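You operate a simulated robot arm through the tools that you are given. There is no shell and no other tool. Be economical: measure what you need, move in short steps, check, and stop when the job is done.

You are at the controls of a simulated robot arm. One attempt, no reset.

JOB
Switch the light box on, stick HOLD on the streaky sheet's roll and put that sheet in the HOLD tray.
Fine: the roll has the sheet's colour; the clear sheets stay on the box; switch it off last.

Only the result counts: the job must be done as asked and must still hold three seconds after the hand-in. Knocking over, shifting, dropping, spilling or breaking anything else fails it. Flat cloth is picked up by pressing the open fingertips on it (5 to 10 N) and closing them slowly along it; thin cloth reads only 2 to 8 mm in the jaws.

ROBOT AND FRAMES
A 7-joint arm with a two-finger parallel gripper on a trunk, on a base that drives. Base frame: it is fixed to the floor where the robot stands at the start and does not move with it; the origin is under the middle of the robot, x ahead of it, y to its left, z up; the surface under the hand at the start is at about z = 0.798. Units: m, degrees, N and s.
With the tool pointing down near the work surface it reaches from about 0.46 to 0.92 m from the robot's upright axis, wherever it stands. Its first joint turns from -115.0 to 115.0 degrees. Places, roughly: green label [0.75, 1.75, 0.75]; orange label [0.75, 1.5, 0.75]; orange tray [0.5, 1.4, 0.8]; purple label [0.75, 1.5, 0.5]; selector of the light box [0.5, 0.2, 0.8]; small knob of the light box [0.6, 0.2, 0.8]; teal label [0.5, 1.5, 0.5]. Payload 3.91 kg.
The tool frame sits at the grasp point between the pads (the TCP): z along the fingers, y along the line on which they close. The tips reach 0.03 m beyond it. The gripper opens to 0.11 m. The fingers are 0.02 m wide and 0.01 m thick; the gripper's body (0.048 by 0.112 m) begins 0.055 m behind the TCP.
Orientation is told as [roll, pitch, yaw] about the base's x, y, z axes, in that order, counted from this pose: with the fingers straight down and closing along the base's y, the tool's x points along the base's -x, its y along +y and its z along -z.

CONTROLS
- The arm moves only by the tool arm_command. Its argument "commands" is a list of rows, each a list of 7 numbers: the shift along the tool's x, y, z in m, then the turn, a rotation vector about the tool's x, y, z in degrees, then the finger opening in m, from 0 to 0.11. In form: [[x, y, z, ax, ay, az, hand], ...]. A call has 1 to 20 rows; each row is the pose to reach, as a shift and turn from the pose commanded when the call began, along the tool's axes at that moment. Rows are played at 5 a second. More than 0.05 m and 8.6 degrees between two rows, or a gripper value outside its range, and nothing of the call is played. A pose out of reach is approached as far as the arm can. The call stops where the force on the tool passes 40 N (or 10 N more than at its start, if that is more) or the arm is blocked; 0.2 s more then pass. The fingers move at their own pace (about 0.153 m/s each) and stop on an object; they squeeze with about 20 N. The grip force told is the motor's: it shows also when the fingers shut on nothing. Time passes only in rows, and 0.2 s behind the last, so rows that repeat a pose let the fingers close. The reply holds the time, the measured pose of the TCP, the force on the tool along the base axes, the opening and the grip force, in the units named above and with some noise, with the torque about the TCP (base axes, N m) and any sound that the robot's microphone picked up.
- Cameras (640 x 400 px; columns grow to the right, rows downward): "scene" is now at [0.2184, 0.2261, 1.3961]; the picture's right is [0.29, -0.96, 0.00], its down [-0.71, -0.21, -0.67] and it looks along [0.64, 0.19, -0.74] (base axes); focal length 290 px, centre (320, 200). "wrist" rides on the gripper at [0.072, 0.017, -0.103] in the tool frame; the picture's right is [-0.23, 0.97, 0.00], its down [-0.76, -0.18, -0.62] and it looks along [-0.61, -0.14, 0.78] (tool axes); focal length 222 px, centre (320, 200). There is no depth. A picture from a camera that has moved, and an enlarged one, comes with that camera's place and axes in the base frame and with its lens.
- snapshot(camera): a new picture of that camera. The clock stands still meanwhile.
- slide_trunk(by): slides the trunk up (or, below 0, down) by that many m; the arm and the scene camera ride with it, the base frame stays. It gives what a move gives, with no picture.
- base_move(legs): drives the robot by 1 to 6 legs, each [ahead, left, turn to the left] in m, m and degrees, along the robot's own axes; the way and the turn of a leg run together, so that a leg with both is an arc; at most 1.5 m and 180 degrees a leg. The arm and the cameras ride along, it lands a little off, and it stops where it bumps. It gives what a move gives.
- pan_tilt(pan, tilt): turns the head with the scene camera to pan (to the left, within 80 degrees either way) and tilt (down, from -29 to 69), counted from straight ahead of the robot. It gives what a move gives.
- enlarge(camera, box): a new picture of the part [left, top, right, bottom] of that camera's present view, enlarged. The clock stands still meanwhile.
- sign_off(): hands the job in; it is judged then, once.

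Go step by step. Nothing tells you exact positions but the pictures and the camera data: compare them with the known pose of the tool, close in by small moves and look again before you grip or let go. The budget is 120 turns and 98 pictures, counting those below and the enlarged ones. Unless the task says otherwise, let go and move clear before handing in, and close with one line.

The tools are called after "Emit:" as a command line: name --pt "numbers of a row" for each row, then --argument value for the rest, lists and objects as JSON in quotes. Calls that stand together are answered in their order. arm_command: Moves the arm, as the interface text tells. Its arguments: {"type":"object","properties":{"commands":{"type":"array"}},"required":["commands"]} The other tools are called the same way: slide_trunk (by) slides the trunk up or down; base_move (legs) drives the base; pan_tilt (pan, tilt) turns the head that bears the scene camera; snapshot (camera) takes a picture; enlarge (camera, box) takes an enlarged picture of a part of a camera's view; sign_off () hands the job in.

At the start:

```text
t: 0.0
tcp_pos: [0.4553, 0.3194, 1.0991]
orientation: [0.0, -0.1, 0.0]
force: [0.6, 0.4, 0.5]
moment: [-0.01, 0.02, 0.02]
opening: 0.1101
grasp_force: 0.0
trunk travel left (down, up): [-0.75, 0.24]
robot x, y, heading: [-0.0008, 0.0007, 0.1]
head pan, tilt: [16.7, 47.9]
```

scene: 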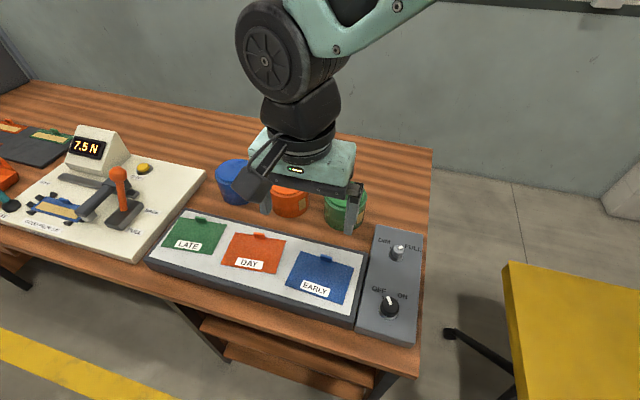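
wrist: 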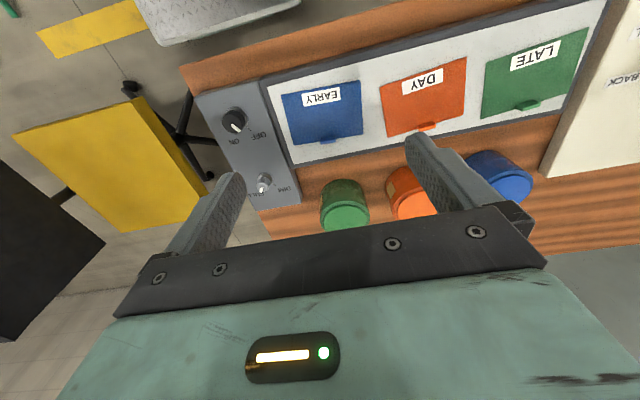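

I see the light box with three sheets (LATE green, DAY orange, EARLY blue), its two knobs, and three canisters behind it. I'll look around to find the labels and trays before touching anything.

Emit:
enlarge --camera "scene" --box '[140, 150, 440, 340]'

Emit:
pan_tilt --pan 70 --tilt 40

```text
2.11 times, centred on (290, 245) of scene
camera zoom: at [0.2184, 0.2261, 1.3961], right [0.29, -0.96, 0.0], down [-0.71, -0.21, -0.67], along [0.64, 0.19, -0.74], focal length 610 px, centre (383, 105)
```

zoom: 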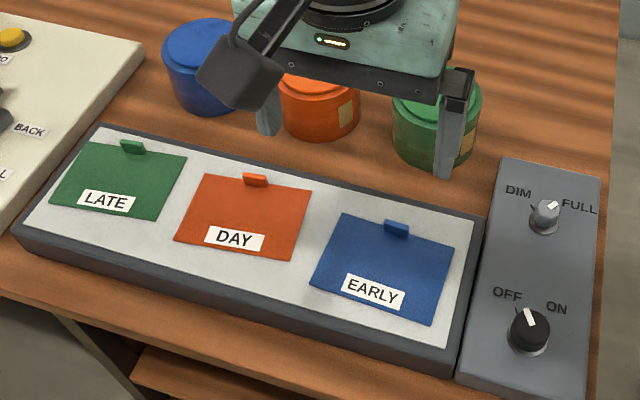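

```text
t: 1.2
tcp_pos: [0.4553, 0.3196, 1.0993]
orientation: [0.0, 0.0, 0.0]
force: [1.0, -0.5, -0.2]
moment: [-0.02, -0.02, -0.02]
opening: 0.1099
grasp_force: 0.1
trunk travel left (down, up): [-0.75, 0.24]
robot x, y, heading: [0.001, -0.0001, 0.3]
head pan, tilt: [70.0, 40.0]
```

Emit:
snapshot --camera "scene"

```text
94 pictures are left
camera scene: at [0.172, 0.2833, 1.4074], right [0.94, -0.34, 0.0], down [-0.22, -0.6, -0.77], along [0.26, 0.72, -0.64], focal length 290 px, centre (320, 200)
```

scene: 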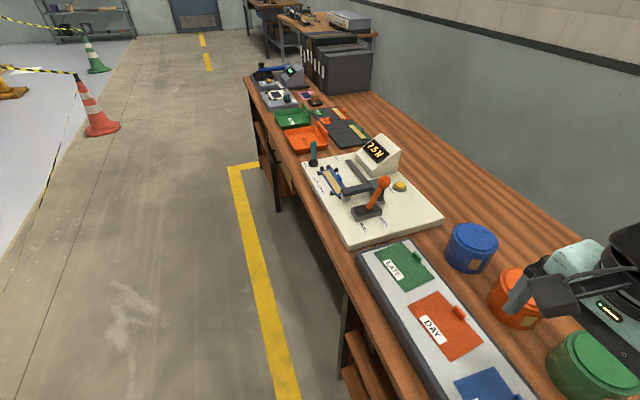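

Emit:
enlarge --camera "scene" --box '[240, 50, 400, 160]'

Emit:
enlarge --camera "scene" --box '[290, 120, 480, 250]'

```text
3.64 times, centred on (320, 105) of scene
camera zoom: at [0.172, 0.2833, 1.4074], right [0.94, -0.34, 0.0], down [-0.22, -0.6, -0.77], along [0.26, 0.72, -0.64], focal length 1054 px, centre (320, 546)
```

zoom: 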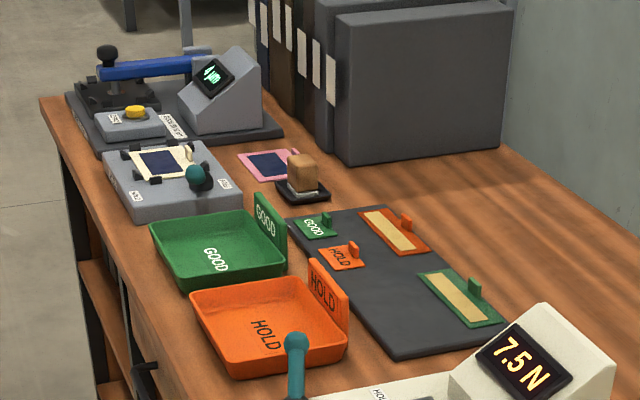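

```text
3.08 times, centred on (385, 185) of scene
camera zoom: at [0.172, 0.2833, 1.4074], right [0.94, -0.34, 0.0], down [-0.22, -0.6, -0.77], along [0.26, 0.72, -0.64], focal length 891 px, centre (120, 246)
```

zoom: 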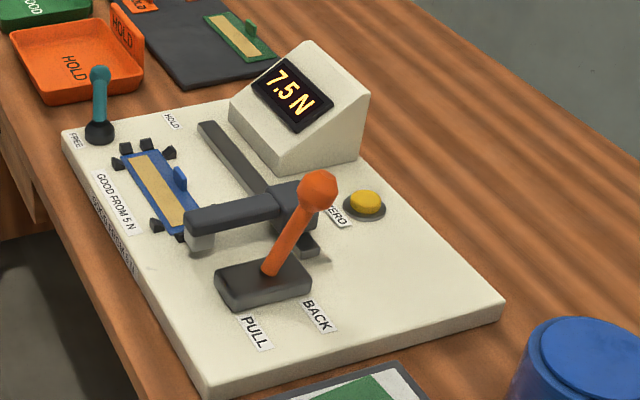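

The streaky sheet will only show when the box is lit, so first I go to the selector, around [0.467, 0.16], for a close look. The labels (GOOD/HOLD with tabs) and the trays lie at y about 1.4–1.6.

Emit:
arm_command --pt "0 -0.04 0.03 0 0 0 0.11" --pt "0 -0.08 0.06 0 0 0 0.11" --pt "0 -0.12 0.09 0 0 0 0.11" --pt "-0.01 -0.16 0.12 0 0 0 0.11" --pt "-0.01 -0.16 0.12 0 0 0 0.11"

Emit:
pan_tilt --pan 5 --tilt 52

Emit:
snapshot --camera "scene"

Emit:
snapshot --camera "wrist"

```text
refused: row 4 steps farther than a row can; nothing moved
```

```text
t: 2.6
tcp_pos: [0.4552, 0.3195, 1.1003]
orientation: [0.0, 0.0, 0.0]
force: [0.7, 0.0, -0.5]
moment: [0.02, -0.01, -0.05]
opening: 0.1096
grasp_force: 0.1
trunk travel left (down, up): [-0.75, 0.24]
robot x, y, heading: [0.0011, 0.0004, 0.2]
head pan, tilt: [5.0, 52.0]
```

```text
91 pictures are left
camera scene: at [0.2177, 0.21, 1.3906], right [0.09, -1.0, 0.0], down [-0.78, -0.07, -0.62], along [0.61, 0.05, -0.79], focal length 290 px, centre (320, 200)
```

scene: 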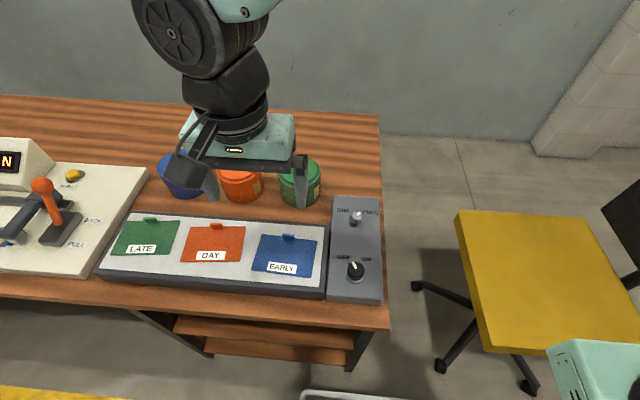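

```text
90 pictures are left
camera wrist: at [0.3816, 0.336, 1.2034], right [0.23, 0.97, 0.0], down [0.76, -0.18, 0.62], along [0.61, -0.14, -0.78], focal length 222 px, centre (320, 200)
```

wrist: 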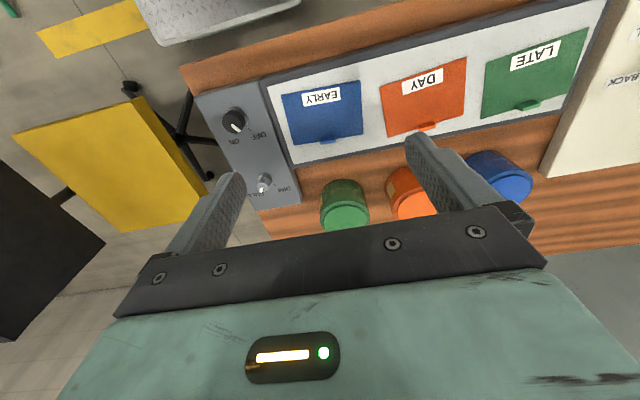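

The selector is near [0.48, 0.158]. I move above it in smaller steps.

Emit:
arm_command --pt "0 -0.03 0.03 0 0 0 0.11" --pt "-0.01 -0.06 0.06 0 0 0 0.11" --pt "-0.015 -0.09 0.09 0 0 0 0.11" --pt "-0.02 -0.12 0.12 0 0 0 0.11" --pt "-0.025 -0.15 0.14 0 0 0 0.11" --pt "-0.025 -0.16 0.15 0 0 0 0.11" --pt "-0.025 -0.16 0.15 0 0 0 0.11"

Emit:
snapshot --camera "wrist"

Emit:
enlarge --camera "scene" --box '[220, 160, 460, 310]'

```text
t: 4.2
tcp_pos: [0.4816, 0.1597, 0.9486]
orientation: [0.0, 0.0, 0.0]
force: [-0.6, 0.0, 0.0]
moment: [0.03, 0.04, -0.02]
opening: 0.1099
grasp_force: 0.0
trunk travel left (down, up): [-0.75, 0.24]
robot x, y, heading: [-0.0026, -0.002, -0.1]
head pan, tilt: [5.0, 52.0]
```

```text
89 pictures are left
camera wrist: at [0.4073, 0.1767, 1.0538], right [0.23, 0.97, 0.0], down [0.76, -0.18, 0.62], along [0.61, -0.14, -0.78], focal length 222 px, centre (320, 200)
```

wrist: 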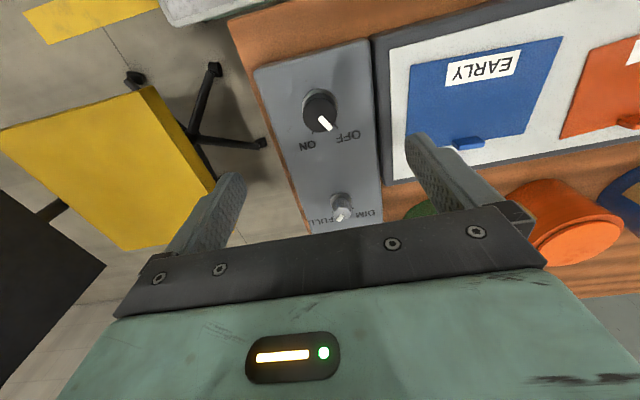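

```text
2.67 times, centred on (340, 235) of scene
camera zoom: at [0.2177, 0.2099, 1.3906], right [0.09, -1.0, 0.0], down [-0.79, -0.07, -0.62], along [0.61, 0.05, -0.79], focal length 773 px, centre (267, 107)
```

zoom: 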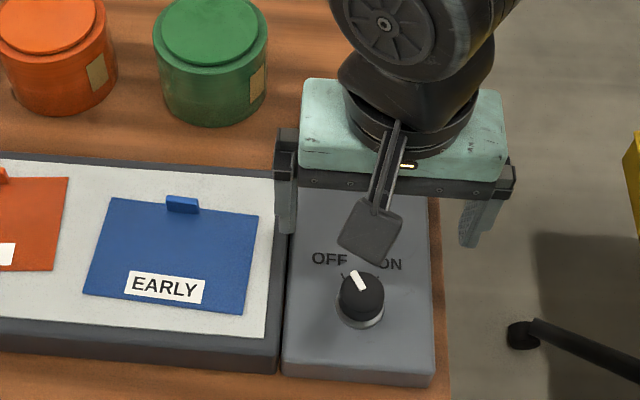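

The knob centres at [0.480, 0.158], top near z 0.83, and needs about 70° clockwise seen from above. I pre-turn the hand -36°, narrow the fingers and lower over it.

Emit:
arm_command --pt "0 -0.001 0.0 0 0 -8 0.075" --pt "0 -0.001 0.0 0 0 -16 0.075" --pt "0.001 -0.001 0.0 0 0 -24 0.075" --pt "0.001 -0.001 0.02 0 0 -32 0.075" --pt "0.001 -0.001 0.05 0 0 -36 0.075" --pt "0.001 -0.001 0.08 0 0 -36 0.075" --pt "0.001 -0.001 0.1 0 0 -36 0.075" --pt "0.001 -0.001 0.107 0 0 -36 0.075" --pt "0.001 -0.001 0.107 0 0 -36 0.075"

Emit:
snapshot --camera "wrist"

Emit:
enlarge --camera "scene" --box '[220, 160, 460, 310]'

```text
t: 6.2
tcp_pos: [0.4806, 0.1576, 0.8419]
orientation: [0.0, 0.0, 36.0]
force: [0.1, -0.2, 0.1]
moment: [0.01, 0.0, -0.01]
opening: 0.0749
grasp_force: 0.1
trunk travel left (down, up): [-0.75, 0.24]
robot x, y, heading: [-0.0011, 0.0033, -0.1]
head pan, tilt: [5.0, 52.0]
```

```text
87 pictures are left
camera wrist: at [0.411, 0.1286, 0.9459], right [-0.39, 0.92, 0.0], down [0.72, 0.3, 0.62], along [0.57, 0.24, -0.78], focal length 222 px, centre (320, 200)
```

wrist: 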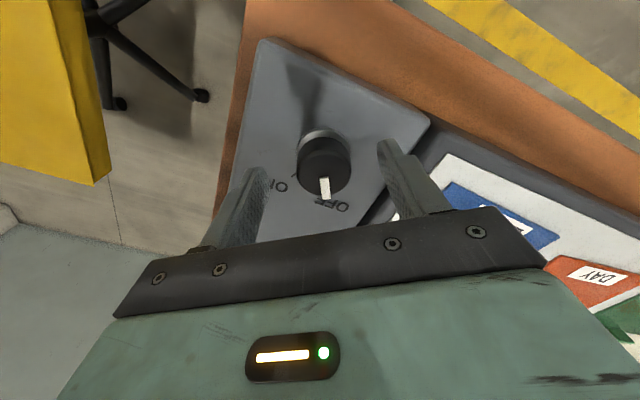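

```text
2.67 times, centred on (340, 235) of scene
camera zoom: at [0.2177, 0.2099, 1.3906], right [0.09, -1.0, 0.0], down [-0.79, -0.07, -0.62], along [0.61, 0.05, -0.79], focal length 773 px, centre (267, 107)
```

zoom: 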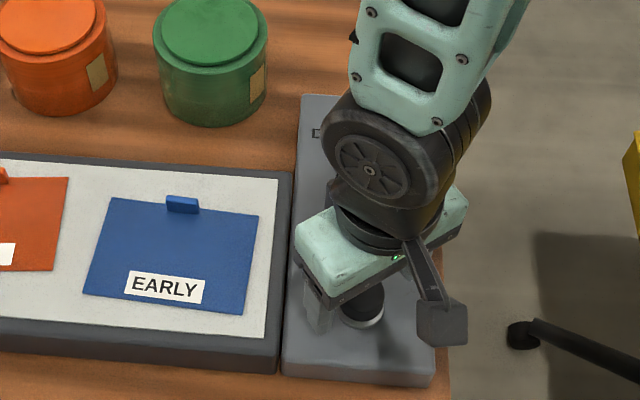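

The knob sits between the fingers. I close on it, then turn +70°.

Emit:
arm_command --pt "0 0 0 0 0 0 0.05" --pt "0 0 0 0 0 0 0.04" --pt "0 0 0 0 0 0 0.03" --pt "0 0 0 0 0 0 0.02" --pt "0 0 0 0 0 0 0.02"

Emit:
arm_command --pt "0 0 0 0 0 8 0.02" --pt "0 0 0 0 0 16 0.02" --pt "0 0 0 0 0 24 0.02" --pt "0 0 0 0 0 32 0.02" --pt "0 0 0 0 0 40 0.02" --pt "0 0 0 0 0 48 0.02" --pt "0 0 0 0 0 56 0.02" --pt "0 0 0 0 0 64 0.02" --pt "0 0 0 0 0 70 0.02" --pt "0 0 0 0 0 70 0.02"

Emit:
snapshot --camera "wrist"

Emit:
snapshot --camera "scene"

```text
t: 7.4
tcp_pos: [0.4798, 0.159, 0.8418]
orientation: [0.1, 0.0, 36.1]
force: [-14.5, 16.9, -5.8]
moment: [0.35, -0.01, -0.01]
opening: 0.0354
grasp_force: 45.3
trunk travel left (down, up): [-0.75, 0.24]
robot x, y, heading: [-0.0013, -0.0025, -0.0]
head pan, tilt: [5.0, 52.0]
```

```text
t: 9.6
tcp_pos: [0.4813, 0.1589, 0.8425]
orientation: [0.1, -0.1, -34.2]
force: [8.1, 21.4, 8.9]
moment: [0.15, 0.06, 0.37]
opening: 0.0357
grasp_force: 44.7
trunk travel left (down, up): [-0.75, 0.24]
robot x, y, heading: [0.0011, 0.001, -0.1]
head pan, tilt: [5.0, 52.0]
```

```text
85 pictures are left
camera wrist: at [0.4288, 0.2136, 0.947], right [0.73, 0.68, 0.0], down [0.53, -0.58, 0.62], along [0.43, -0.46, -0.78], focal length 222 px, centre (320, 200)
```

wrist: 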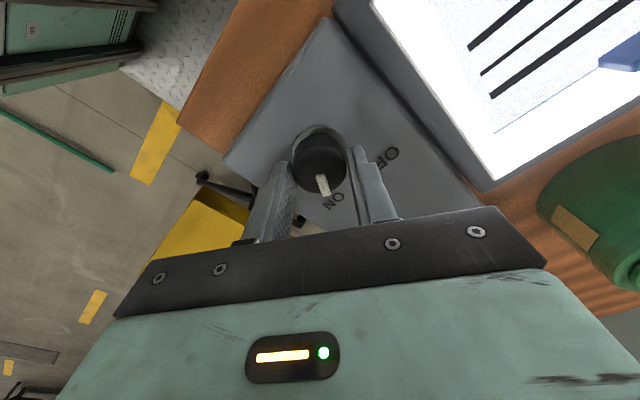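

```text
84 pictures are left
camera scene: at [0.218, 0.2107, 1.3907], right [0.09, -1.0, 0.0], down [-0.79, -0.07, -0.62], along [0.61, 0.05, -0.79], focal length 290 px, centre (320, 200)
```

scene: 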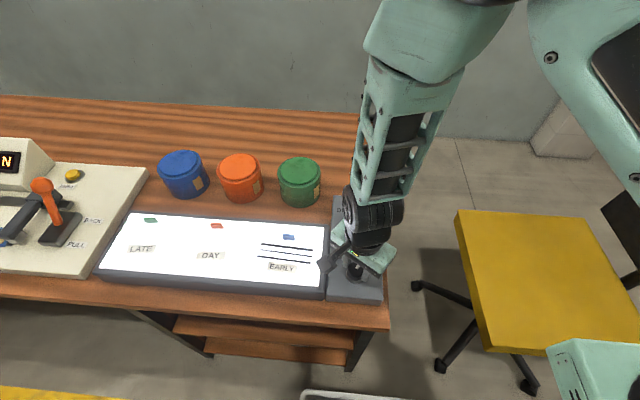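

The box is on, and the blue EARLY sheet shows dark streaks. I let go, rise, and look closely at all three sheets in case anything is washed out.

Emit:
arm_command --pt "0 0 0 0 0 0 0.06" --pt "0 0 0 0 0 0 0.075" --pt "0 0 -0.04 0 0 0 0.075" --pt "0 0 -0.08 0 0 8 0.075" --pt "0 0 -0.12 0 0 0 0.075" --pt "0 0 -0.16 0 0 -8 0.075" --pt "0 0 -0.2 0 0 -16 0.075" --pt "0 0 -0.24 0 0 -24 0.11" --pt "0 0 -0.25 0 0 -32 0.11" --pt "0 0 -0.25 0 0 -35 0.11"

Emit:
enlarge --camera "scene" --box '[80, 140, 400, 310]'

Emit:
snapshot --camera "wrist"

```text
t: 11.8
tcp_pos: [0.4792, 0.1573, 1.093]
orientation: [0.0, -0.1, 1.0]
force: [-0.4, 0.7, 0.3]
moment: [0.02, 0.01, -0.05]
opening: 0.11
grasp_force: 0.1
trunk travel left (down, up): [-0.75, 0.24]
robot x, y, heading: [0.0025, -0.0043, -0.2]
head pan, tilt: [5.0, 52.0]
```

```text
2.00 times, centred on (240, 225) of scene
camera zoom: at [0.2177, 0.21, 1.3906], right [0.09, -1.0, 0.0], down [-0.79, -0.07, -0.62], along [0.61, 0.05, -0.79], focal length 579 px, centre (480, 150)
```

zoom: 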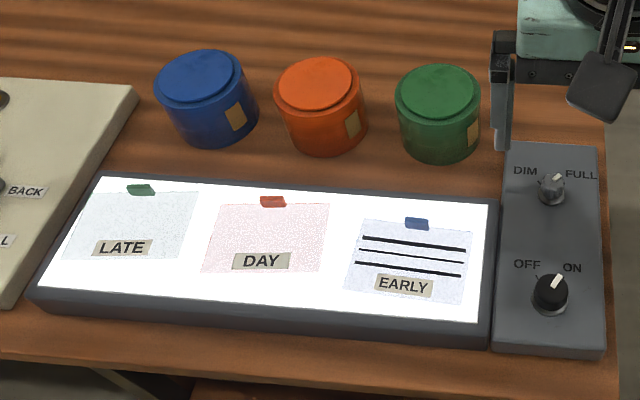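

```text
82 pictures are left
camera wrist: at [0.4051, 0.1731, 1.1967], right [0.21, 0.98, 0.0], down [0.76, -0.16, 0.62], along [0.61, -0.13, -0.78], focal length 222 px, centre (320, 200)
```

wrist: 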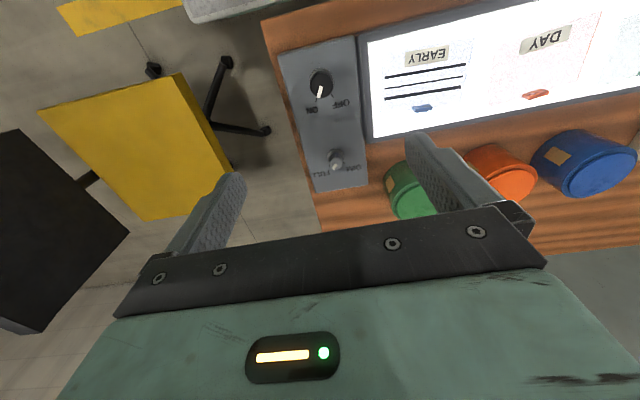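

EARLY (blue) is plainly the streaky one; LATE and DAY are clear. Next I need to know what counts as the "roll", so I'll look closely at the canisters and, after panning, the test bench and mat.

Emit:
enlarge --camera "scene" --box '[150, 130, 340, 250]'

Emit:
base_move --legs '[[0, 0.6, 0]]'

Emit:
pan_tilt --pan 60 --tilt 40

Emit:
snapshot --camera "scene"

```text
3.33 times, centred on (245, 190) of scene
camera zoom: at [0.2177, 0.21, 1.3906], right [0.09, -1.0, 0.0], down [-0.79, -0.07, -0.62], along [0.61, 0.05, -0.79], focal length 966 px, centre (570, 233)
```

zoom: 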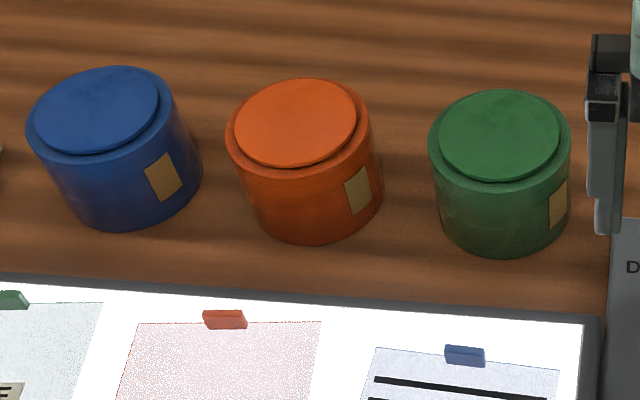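

```text
t: 15.2
tcp_pos: [0.4759, 0.7585, 1.093]
orientation: [0.1, 0.1, 1.3]
force: [0.4, -0.4, -0.1]
moment: [-0.02, -0.01, 0.03]
opening: 0.11
grasp_force: 0.1
trunk travel left (down, up): [-0.75, 0.24]
robot x, y, heading: [0.0014, 0.5999, -0.0]
head pan, tilt: [5.0, 52.0]
```

```text
t: 16.4
tcp_pos: [0.4773, 0.7585, 1.0922]
orientation: [0.1, 0.0, 1.3]
force: [0.2, 0.2, 0.3]
moment: [0.0, 0.02, -0.02]
opening: 0.1102
grasp_force: 0.0
trunk travel left (down, up): [-0.75, 0.24]
robot x, y, heading: [-0.0008, 0.5998, 0.4]
head pan, tilt: [60.0, 40.0]
```

```text
80 pictures are left
camera scene: at [0.1821, 0.8764, 1.4074], right [0.87, -0.5, 0.0], down [-0.32, -0.56, -0.77], along [0.38, 0.67, -0.64], focal length 290 px, centre (320, 200)
```

scene: 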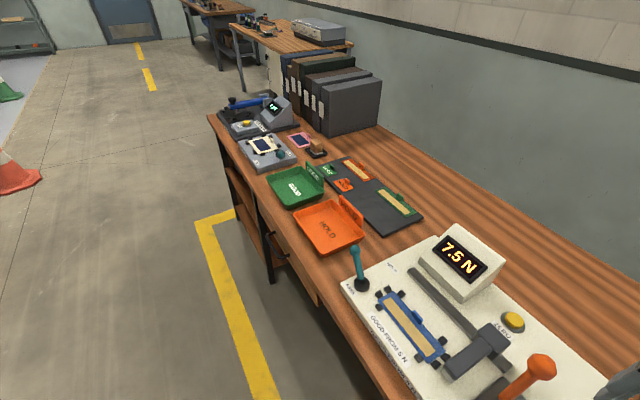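

The coloured canisters are the rolls; the small orange HOLD label with a tab is on the dark mat. I drive on to it for a close look.

Emit:
base_move --legs '[[0, 0.85, 0]]'

Emit:
pan_tilt --pan 5 --tilt 52

Emit:
snapshot --camera "scene"

Emit:
snapshot --camera "wrist"

```text
t: 21.0
tcp_pos: [0.4648, 1.6246, 1.0915]
orientation: [0.0, -0.1, 1.9]
force: [0.4, -0.1, 0.0]
moment: [0.0, 0.0, -0.02]
opening: 0.1103
grasp_force: 0.1
trunk travel left (down, up): [-0.75, 0.24]
robot x, y, heading: [-0.0124, 1.4593, 0.8]
head pan, tilt: [60.0, 40.0]
```

```text
t: 22.2
tcp_pos: [0.4652, 1.627, 1.093]
orientation: [0.0, 0.1, 1.9]
force: [0.7, -0.5, 0.4]
moment: [0.02, 0.05, 0.0]
opening: 0.1102
grasp_force: 0.0
trunk travel left (down, up): [-0.75, 0.24]
robot x, y, heading: [-0.0126, 1.4601, 1.1]
head pan, tilt: [5.0, 52.0]
```

```text
79 pictures are left
camera scene: at [0.2032, 1.674, 1.3906], right [0.1, -0.99, 0.0], down [-0.78, -0.08, -0.62], along [0.61, 0.06, -0.79], focal length 290 px, centre (320, 200)
```

scene: 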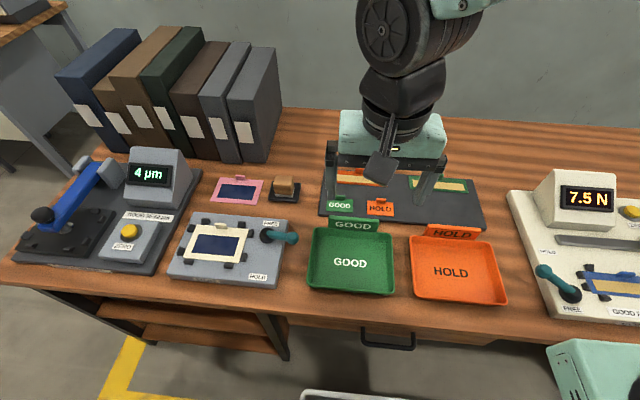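

```text
78 pictures are left
camera wrist: at [0.3913, 1.6403, 1.1964], right [0.19, 0.98, 0.0], down [0.77, -0.15, 0.62], along [0.61, -0.12, -0.78], focal length 222 px, centre (320, 200)
```

wrist: 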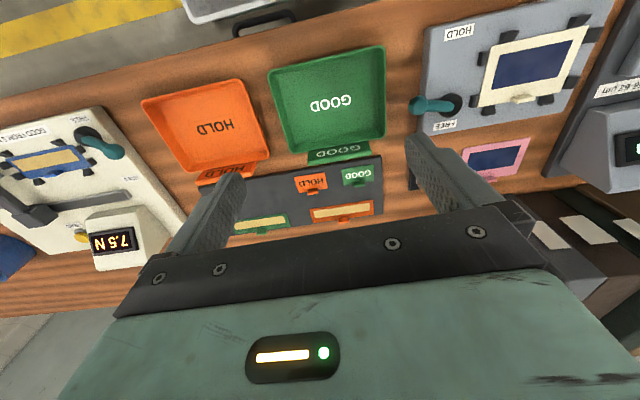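

Emit:
enlarge --camera "wrist" --box '[240, 140, 400, 240]'

Emit:
enlarge --camera "scene" --box '[300, 150, 500, 280]'

```text
4.00 times, centred on (320, 190) of wrist
camera zoom: at [0.3913, 1.6403, 1.1964], right [0.19, 0.98, 0.0], down [0.77, -0.15, 0.62], along [0.61, -0.12, -0.78], focal length 888 px, centre (320, 240)
```

zoom: 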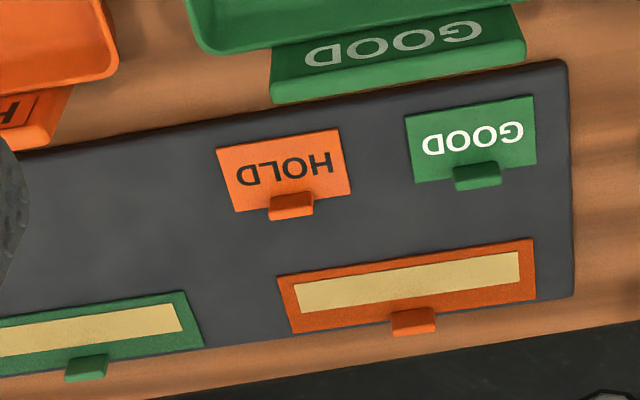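

```text
3.08 times, centred on (400, 215) of scene
camera zoom: at [0.2032, 1.674, 1.3906], right [0.1, -0.99, 0.0], down [-0.78, -0.08, -0.62], along [0.61, 0.06, -0.79], focal length 891 px, centre (74, 154)
```

zoom: 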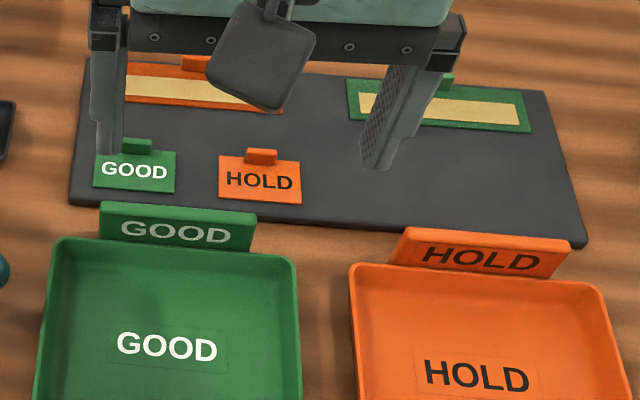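

The tab of the HOLD label stands at about [0.675, 1.566], facing along x. I turn the hand to yaw 90 so it closes along x, and move above it.

Emit:
arm_command --pt "-0.019 -0.006 0.0 0 0 -8 0.11" --pt "-0.038 -0.012 0.01 0 0 -16 0.11" --pt "-0.057 -0.018 0.025 0 0 -24 0.09" --pt "-0.076 -0.025 0.04 0 0 -32 0.07" --pt "-0.095 -0.031 0.055 0 0 -40 0.06" --pt "-0.114 -0.037 0.07 0 0 -48 0.06" --pt "-0.133 -0.043 0.085 0 0 -56 0.06" --pt "-0.152 -0.05 0.1 0 0 -64 0.06" --pt "-0.171 -0.056 0.115 0 0 -72 0.06" --pt "-0.19 -0.062 0.13 0 0 -80 0.06" --pt "-0.208 -0.068 0.143 0 0 -88 0.06" --pt "-0.208 -0.068 0.143 0 0 -88 0.06"

Emit:
snapshot --camera "wrist"

Emit:
enlarge --camera "scene" --box '[300, 100, 500, 230]'

```text
t: 24.8
tcp_pos: [0.676, 1.5631, 0.9502]
orientation: [0.0, 0.0, 90.0]
force: [0.1, 0.6, 0.1]
moment: [0.01, 0.02, 0.03]
opening: 0.0599
grasp_force: 0.1
trunk travel left (down, up): [-0.75, 0.24]
robot x, y, heading: [-0.0078, 1.4607, 1.1]
head pan, tilt: [5.0, 52.0]
```

```text
75 pictures are left
camera wrist: at [0.6581, 1.4914, 1.0536], right [-0.97, 0.23, 0.0], down [0.18, 0.76, 0.62], along [0.14, 0.61, -0.78], focal length 222 px, centre (320, 200)
```

wrist: 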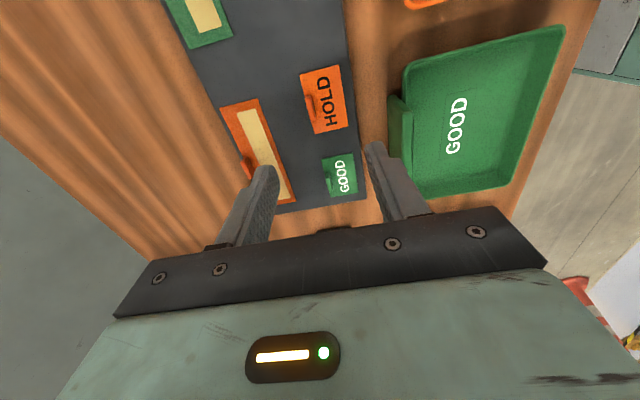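

```text
3.08 times, centred on (400, 165) of scene
camera zoom: at [0.2032, 1.6739, 1.3906], right [0.1, -0.99, 0.0], down [-0.78, -0.08, -0.62], along [0.61, 0.06, -0.79], focal length 891 px, centre (74, 308)
```

zoom: 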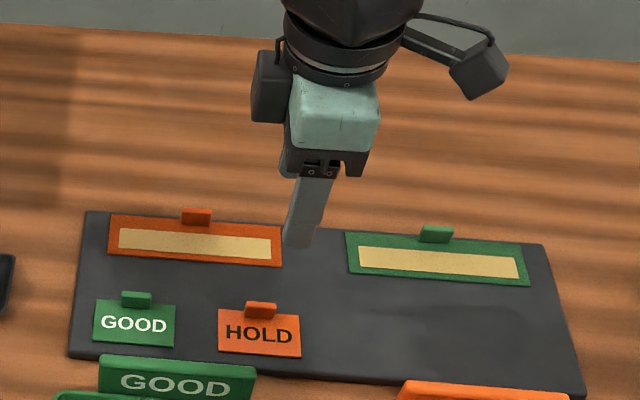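

Emit:
arm_command --pt "0 -0.002 0.03 0 0 0 0.06" --pt "0 -0.003 0.06 0 0 0 0.06" --pt "0 -0.004 0.08 0 0 0 0.06" --pt "0 -0.004 0.08 0 0 0 0.06"

Emit:
enlarge --camera "wrist" --box '[200, 50, 440, 200]'

Emit:
enlarge --camera "scene" --box '[320, 140, 460, 230]'

```text
t: 25.8
tcp_pos: [0.6784, 1.5642, 0.8691]
orientation: [-0.2, 0.0, 89.9]
force: [0.6, -0.6, 0.4]
moment: [-0.01, -0.01, -0.02]
opening: 0.06
grasp_force: 0.0
trunk travel left (down, up): [-0.75, 0.24]
robot x, y, heading: [-0.0142, 1.4578, 1.0]
head pan, tilt: [5.0, 52.0]
```

```text
2.67 times, centred on (320, 125) of wrist
camera zoom: at [0.6605, 1.4925, 0.9727], right [-0.97, 0.23, 0.0], down [0.18, 0.76, 0.62], along [0.14, 0.61, -0.78], focal length 592 px, centre (320, 400)
```

zoom: 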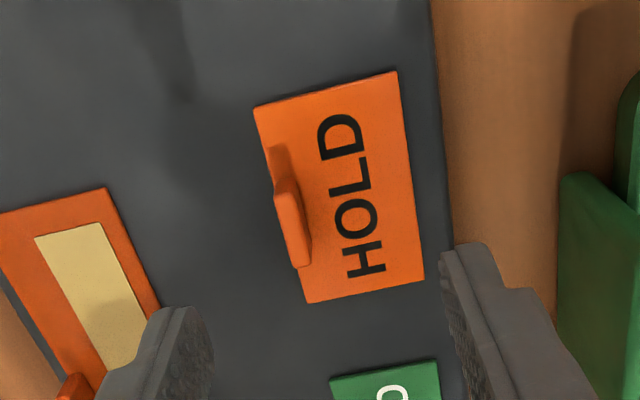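

```text
4.44 times, centred on (390, 185) of scene
camera zoom: at [0.2032, 1.6739, 1.3906], right [0.1, -0.99, 0.0], down [-0.78, -0.08, -0.62], along [0.61, 0.06, -0.79], focal length 1288 px, centre (9, 267)
```

zoom: 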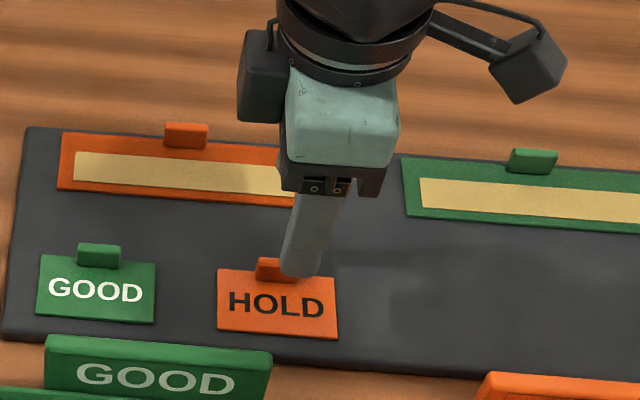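

Cross-checking the rays puts the tab at [0.685, 1.564], z about 0.785. I centre on that and lower to just at its top.

Emit:
arm_command --pt "0 -0.004 0.0 0 0 0 0.045" --pt "0 -0.007 0.02 0 0 0 0.045" --pt "0 -0.007 0.04 0 0 0 0.045" --pt "0 -0.007 0.05 0 0 0 0.045" --pt "0 -0.007 0.05 0 0 0 0.045"

Emit:
enlarge --camera "wrist" --box '[200, 50, 440, 200]'

Emit:
enlarge --camera "scene" --box '[320, 140, 460, 230]'

```text
t: 27.0
tcp_pos: [0.6864, 1.5658, 0.8187]
orientation: [0.0, 0.0, 89.9]
force: [0.4, -0.4, 0.0]
moment: [0.03, -0.04, 0.0]
opening: 0.045
grasp_force: 0.1
trunk travel left (down, up): [-0.75, 0.24]
robot x, y, heading: [-0.0114, 1.4576, 1.0]
head pan, tilt: [5.0, 52.0]
```

```text
2.67 times, centred on (320, 125) of wrist
camera zoom: at [0.6683, 1.493, 0.9228], right [-0.97, 0.23, 0.0], down [0.18, 0.76, 0.62], along [0.14, 0.61, -0.78], focal length 592 px, centre (320, 400)
```

zoom: 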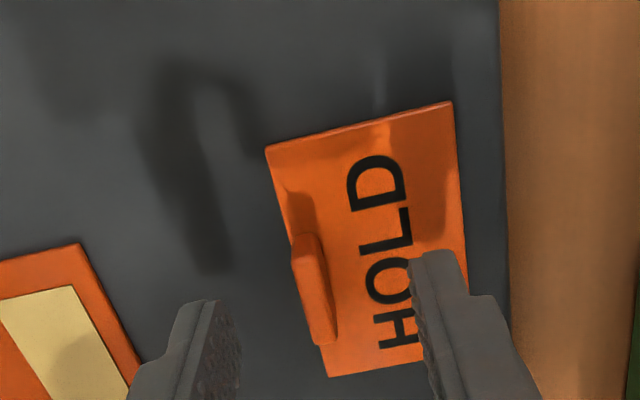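

```text
4.44 times, centred on (390, 185) of scene
camera zoom: at [0.2032, 1.6739, 1.3906], right [0.1, -0.99, 0.0], down [-0.78, -0.08, -0.62], along [0.61, 0.06, -0.79], focal length 1288 px, centre (9, 267)
```

zoom: 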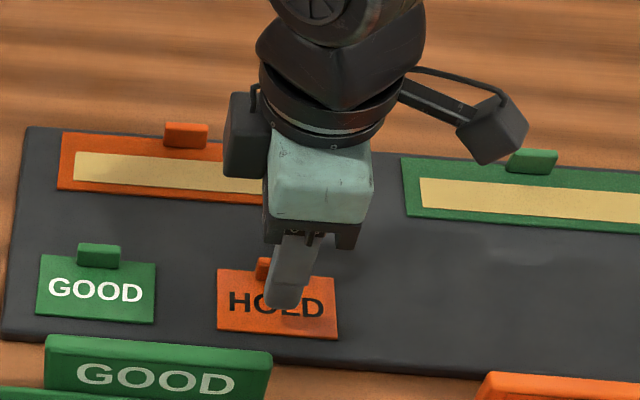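

Emit:
arm_command --pt "0 0 0.005 0 0 0 0.045" --pt "0 0 0.009 0 0 0 0.045" --pt "0 0 0.012 0 0 0 0.045" --pt "0 0 0.012 0 0 0 0.045"

Emit:
enlarge --camera "wrist" --box '[200, 80, 440, 230]'

```text
t: 28.0
tcp_pos: [0.6861, 1.5635, 0.8071]
orientation: [0.0, 0.0, 89.9]
force: [-0.1, -0.2, 0.4]
moment: [0.01, -0.03, -0.01]
opening: 0.045
grasp_force: 0.2
trunk travel left (down, up): [-0.75, 0.24]
robot x, y, heading: [-0.0136, 1.4601, 1.0]
head pan, tilt: [5.0, 52.0]
```

```text
2.67 times, centred on (320, 155) of wrist
camera zoom: at [0.6684, 1.4926, 0.9114], right [-0.97, 0.23, 0.0], down [0.18, 0.76, 0.62], along [0.14, 0.61, -0.78], focal length 592 px, centre (320, 320)
```

zoom: 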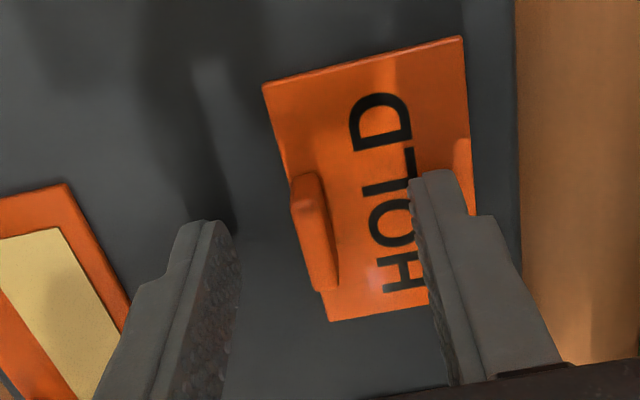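

Emit:
arm_command --pt "0 0 0.002 0 0 0 0.045" --pt "0 0 0.004 0 0 0 0.045" --pt "0 0 0.006 0 0 0 0.045" --pt "0 0 0.006 0 0 0 0.045"

Emit:
enlarge --camera "scene" --box '[350, 170, 440, 230]'

```text
t: 29.0
tcp_pos: [0.6872, 1.5654, 0.8039]
orientation: [-0.1, -0.1, 89.9]
force: [-1.8, -3.0, 30.8]
moment: [-0.11, 0.88, 0.09]
opening: 0.0462
grasp_force: 1.1
trunk travel left (down, up): [-0.75, 0.24]
robot x, y, heading: [-0.0118, 1.4609, 1.0]
head pan, tilt: [5.0, 52.0]
```

```text
6.67 times, centred on (395, 200) of scene
camera zoom: at [0.202, 1.6735, 1.3913], right [0.1, -0.99, 0.0], down [-0.78, -0.08, -0.62], along [0.61, 0.06, -0.79], focal length 1931 px, centre (-180, 200)
```

zoom: 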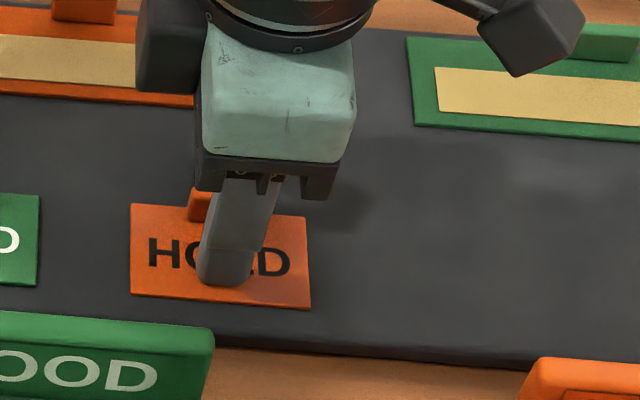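

Contact with the label at tip z 0.774. I raise 3 mm and close on the tab.

Emit:
arm_command --pt "0 0 0.0 0 0 0 0.045" --pt "0 0 -0.001 0 0 0 0.045" --pt "0 0 -0.001 0 0 0 0.03" --pt "0 0 -0.001 0 0 0 0.015" --pt "0 0 -0.001 0 0 0 0.003" --pt "0 0 -0.001 0 0 0 0.0" --pt "0 0 -0.001 0 0 0 0.0"

Emit:
enlarge --camera "wrist" --box '[200, 80, 440, 230]'

```text
t: 29.8
tcp_pos: [0.6838, 1.5645, 0.8035]
orientation: [0.3, 0.0, 90.0]
force: [-9.4, -2.1, 24.3]
moment: [-0.06, 0.76, 0.06]
opening: 0.0348
grasp_force: 4.4
trunk travel left (down, up): [-0.75, 0.24]
robot x, y, heading: [-0.011, 1.4614, 0.9]
head pan, tilt: [5.0, 52.0]
stopped in row 3: the force on the tool passed its limit at 42 N (the readings are from after the stop); the commanded pose is now the measured one
```

```text
2.67 times, centred on (320, 155) of wrist
camera zoom: at [0.6662, 1.4935, 0.9081], right [-0.97, 0.23, 0.0], down [0.18, 0.76, 0.62], along [0.14, 0.61, -0.78], focal length 592 px, centre (320, 320)
```

zoom: 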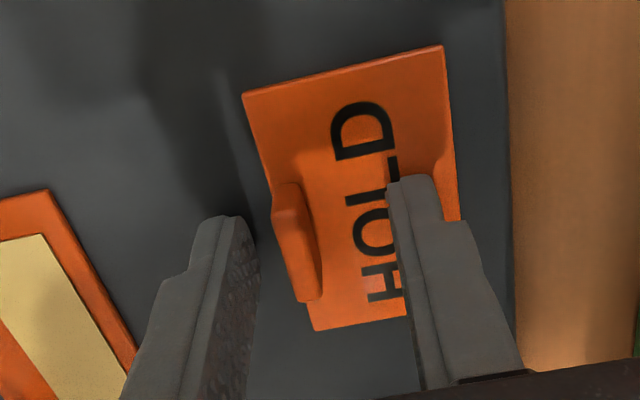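

The fingers dragged the label a bit since they still pressed down. I raise 4 mm from here first, then close.

Emit:
arm_command --pt "0 0 -0.003 0 0 0 0.035" --pt "0 0 -0.004 0 0 0 0.035" --pt "0 0 -0.004 0 0 0 0.035"

Emit:
arm_command --pt "0 0 0 0 0 0 0.025" --pt "0 0 0 0 0 0 0.015" --pt "0 0 0 0 0 0 0.005" --pt "0 0 0 0 0 0 0.0" --pt "0 0 0 0 0 0 0.0"

Emit:
enlarge --camera "wrist" --box '[200, 80, 440, 230]'

```text
t: 30.6
tcp_pos: [0.6843, 1.565, 0.8064]
orientation: [0.1, 0.1, 90.0]
force: [-0.2, -0.2, -0.6]
moment: [0.0, 0.01, 0.03]
opening: 0.0347
grasp_force: 0.0
trunk travel left (down, up): [-0.75, 0.24]
robot x, y, heading: [-0.0137, 1.4596, 1.0]
head pan, tilt: [5.0, 52.0]
```

```text
t: 31.8
tcp_pos: [0.6853, 1.5661, 0.8071]
orientation: [0.2, 0.0, 90.0]
force: [-0.3, 0.6, 0.1]
moment: [0.0, -0.01, 0.02]
opening: 0.0055
grasp_force: 20.0
trunk travel left (down, up): [-0.75, 0.24]
robot x, y, heading: [-0.0127, 1.4607, 1.0]
head pan, tilt: [5.0, 52.0]
```

```text
2.67 times, centred on (320, 155) of wrist
camera zoom: at [0.6673, 1.4931, 0.9104], right [-0.97, 0.23, 0.0], down [0.18, 0.76, 0.62], along [0.14, 0.61, -0.78], focal length 592 px, centre (320, 320)
```

zoom: 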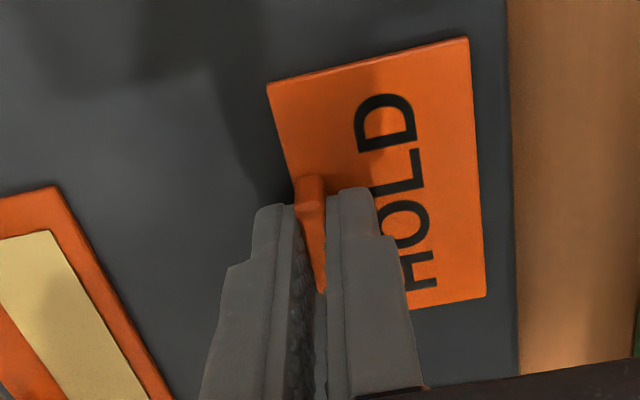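

The tab is held (5.5 mm). I lift straight up and check.

Emit:
arm_command --pt "0 0 -0.01 0 0 0 0.0" --pt "0 0 -0.03 0 0 0 0.0" --pt "0 0 -0.06 0 0 0 0.0" --pt "0 0 -0.1 0 0 0 0.0" --pt "0 0 -0.14 0 0 0 0.0" --pt "0 0 -0.18 0 0 0 0.0" --pt "0 0 -0.22 0 0 0 0.0" --pt "0 0 -0.25 0 0 0 0.0" --pt "0 0 -0.25 0 0 0 0.0"

Emit:
snapshot --camera "wrist"

Emit:
snapshot --camera "scene"

```text
t: 33.8
tcp_pos: [0.6866, 1.5645, 1.0568]
orientation: [0.1, 0.0, 90.0]
force: [-0.1, 0.2, 0.5]
moment: [0.01, 0.01, 0.0]
opening: 0.0054
grasp_force: 20.1
trunk travel left (down, up): [-0.75, 0.24]
robot x, y, heading: [-0.0086, 1.4644, 0.9]
head pan, tilt: [5.0, 52.0]
```

```text
65 pictures are left
camera wrist: at [0.668, 1.4934, 1.1602], right [-0.97, 0.23, 0.0], down [0.18, 0.76, 0.62], along [0.14, 0.61, -0.78], focal length 222 px, centre (320, 200)
```

wrist: 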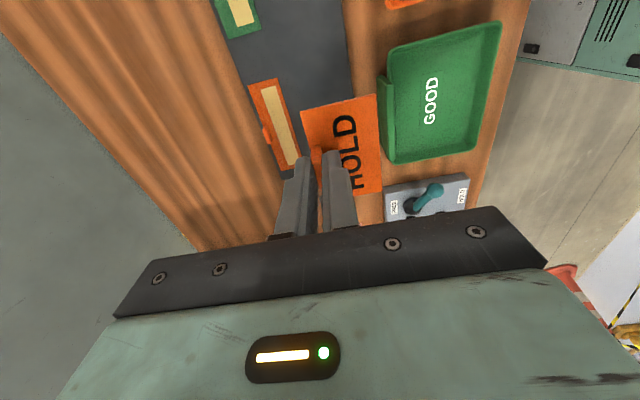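

```text
64 pictures are left
camera scene: at [0.2031, 1.6739, 1.3906], right [0.1, -0.99, 0.0], down [-0.78, -0.08, -0.62], along [0.61, 0.06, -0.79], focal length 290 px, centre (320, 200)
```

scene: 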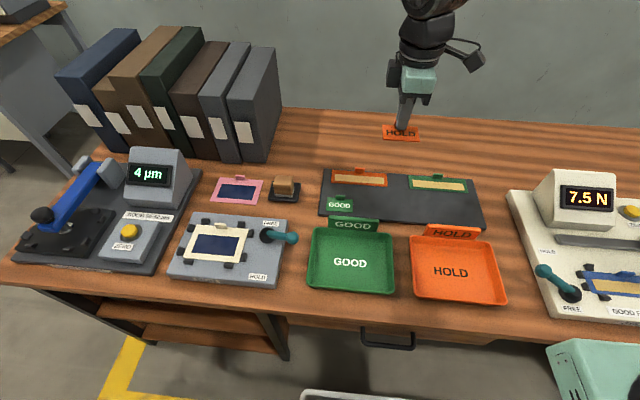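

The label is off the mat and held flat. I drive back to the blue roll, keeping the hand high.

Emit:
base_move --legs '[[0, -0.95, 0]]'

Emit:
pan_tilt --pan 8 --tilt 45

Emit:
snapshot --camera "wrist"

Emit:
snapshot --camera "scene"

```text
t: 38.8
tcp_pos: [0.6985, 0.6091, 1.0551]
orientation: [0.1, 0.0, 89.6]
force: [0.9, -0.7, 0.0]
moment: [0.0, 0.01, -0.01]
opening: 0.0051
grasp_force: 19.9
trunk travel left (down, up): [-0.75, 0.24]
robot x, y, heading: [0.003, 0.5066, 0.5]
head pan, tilt: [5.0, 52.0]
```

```text
t: 39.5
tcp_pos: [0.699, 0.6088, 1.0557]
orientation: [0.2, 0.0, 89.5]
force: [0.2, -0.5, -0.2]
moment: [0.03, 0.03, 0.0]
opening: 0.0054
grasp_force: 20.6
trunk travel left (down, up): [-0.75, 0.24]
robot x, y, heading: [0.0008, 0.5067, 0.8]
head pan, tilt: [8.0, 45.0]
```

```text
63 pictures are left
camera wrist: at [0.6808, 0.5371, 1.1598], right [-0.97, 0.23, 0.0], down [0.18, 0.76, 0.62], along [0.14, 0.61, -0.78], focal length 222 px, centre (320, 200)
```

wrist: 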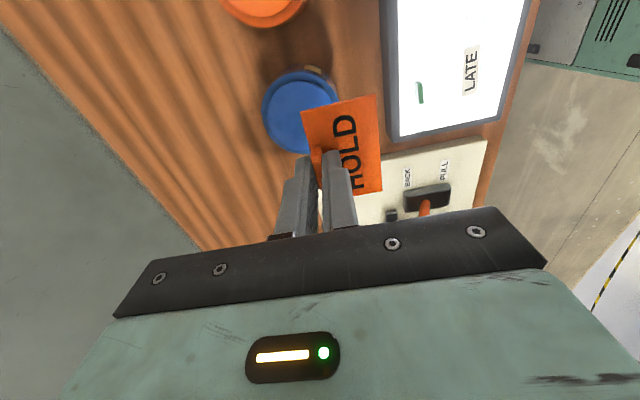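

```text
62 pictures are left
camera scene: at [0.2226, 0.7251, 1.4001], right [0.15, -0.99, 0.0], down [-0.7, -0.11, -0.71], along [0.7, 0.11, -0.71], focal length 290 px, centre (320, 200)
```

scene: 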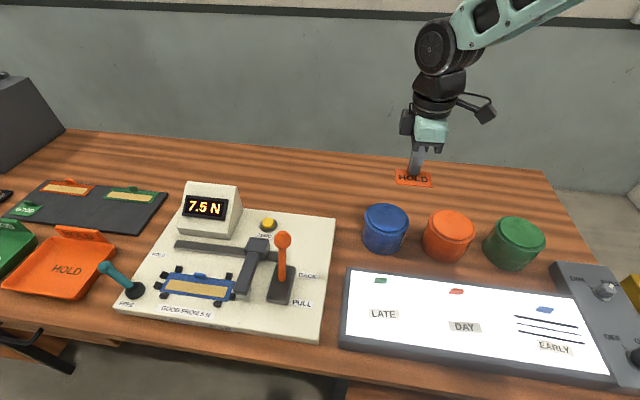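

Emit:
enlarge --camera "scene" --box '[340, 160, 480, 270]'

Emit:
enlarge --camera "wrist" --box '[220, 40, 400, 160]'

```text
3.64 times, centred on (410, 215) of scene
camera zoom: at [0.2226, 0.7251, 1.4001], right [0.15, -0.99, 0.0], down [-0.7, -0.11, -0.71], along [0.7, 0.11, -0.71], focal length 1054 px, centre (-7, 146)
```

zoom: 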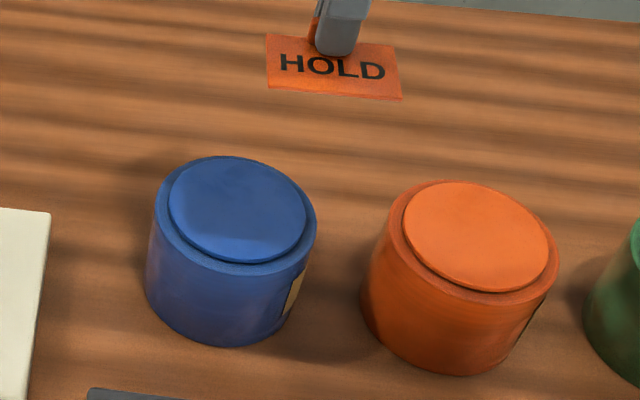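

```text
3.33 times, centred on (310, 100) of wrist
camera zoom: at [0.6808, 0.5371, 1.1598], right [-0.97, 0.23, 0.0], down [0.18, 0.76, 0.62], along [0.14, 0.61, -0.78], focal length 740 px, centre (353, 533)
```

zoom: 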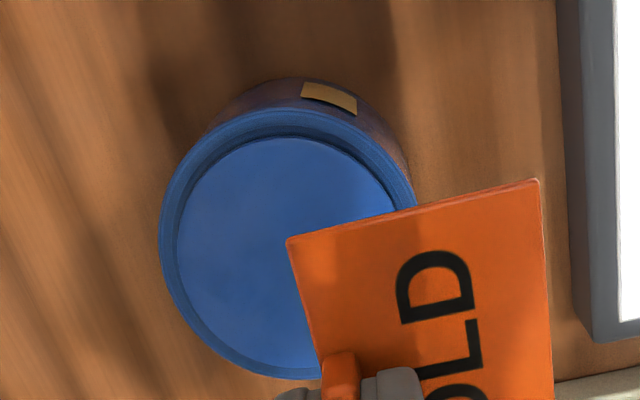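

The blue roll's top is centred at [0.732, 0.631], z about 0.84. With the label hanging ~2 cm toward the robot from the tab, I aim the TCP at [0.752, 0.631] and come down partway.

Emit:
arm_command --pt "-0.007 -0.018 0.02 0 0 0 0.0" --pt "-0.015 -0.036 0.05 0 0 0 0.0" --pt "-0.022 -0.053 0.08 0 0 0 0.0" --pt "-0.022 -0.053 0.11 0 0 0 0.0" --pt "-0.022 -0.053 0.14 0 0 0 0.0" --pt "-0.022 -0.053 0.14 0 0 0 0.0"

Emit:
enlarge --camera "scene" --box '[340, 160, 480, 270]'

Emit:
enlarge --camera "wrist" --box '[220, 60, 440, 200]'

```text
t: 40.9
tcp_pos: [0.7519, 0.6305, 0.9157]
orientation: [0.2, 0.0, 89.5]
force: [0.3, 0.5, -0.2]
moment: [0.02, -0.04, -0.01]
opening: 0.0055
grasp_force: 20.0
trunk travel left (down, up): [-0.75, 0.24]
robot x, y, heading: [0.0013, 0.5073, 0.7]
head pan, tilt: [8.0, 45.0]
```

```text
3.64 times, centred on (410, 215) of scene
camera zoom: at [0.2225, 0.7251, 1.4002], right [0.15, -0.99, 0.0], down [-0.7, -0.11, -0.71], along [0.7, 0.11, -0.71], focal length 1054 px, centre (-7, 146)
```

zoom: 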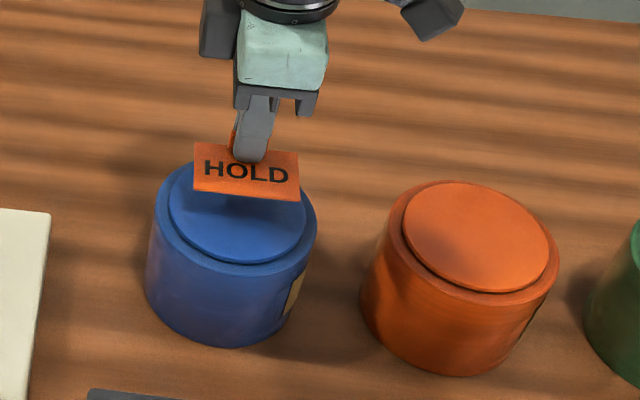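

```text
2.86 times, centred on (330, 130) of wrist
camera zoom: at [0.734, 0.5585, 1.0189], right [-0.97, 0.23, 0.0], down [0.18, 0.76, 0.62], along [0.14, 0.61, -0.78], focal length 635 px, centre (291, 400)
```

zoom: 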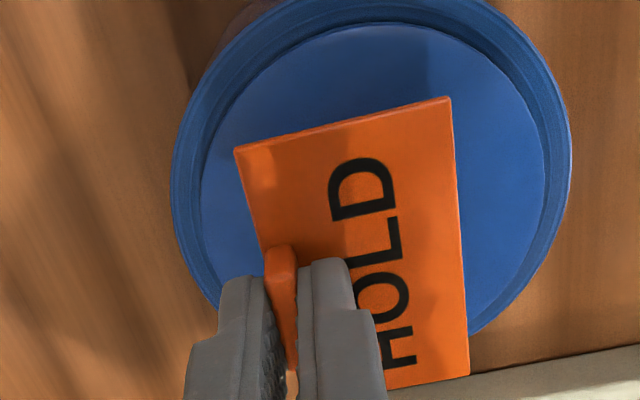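

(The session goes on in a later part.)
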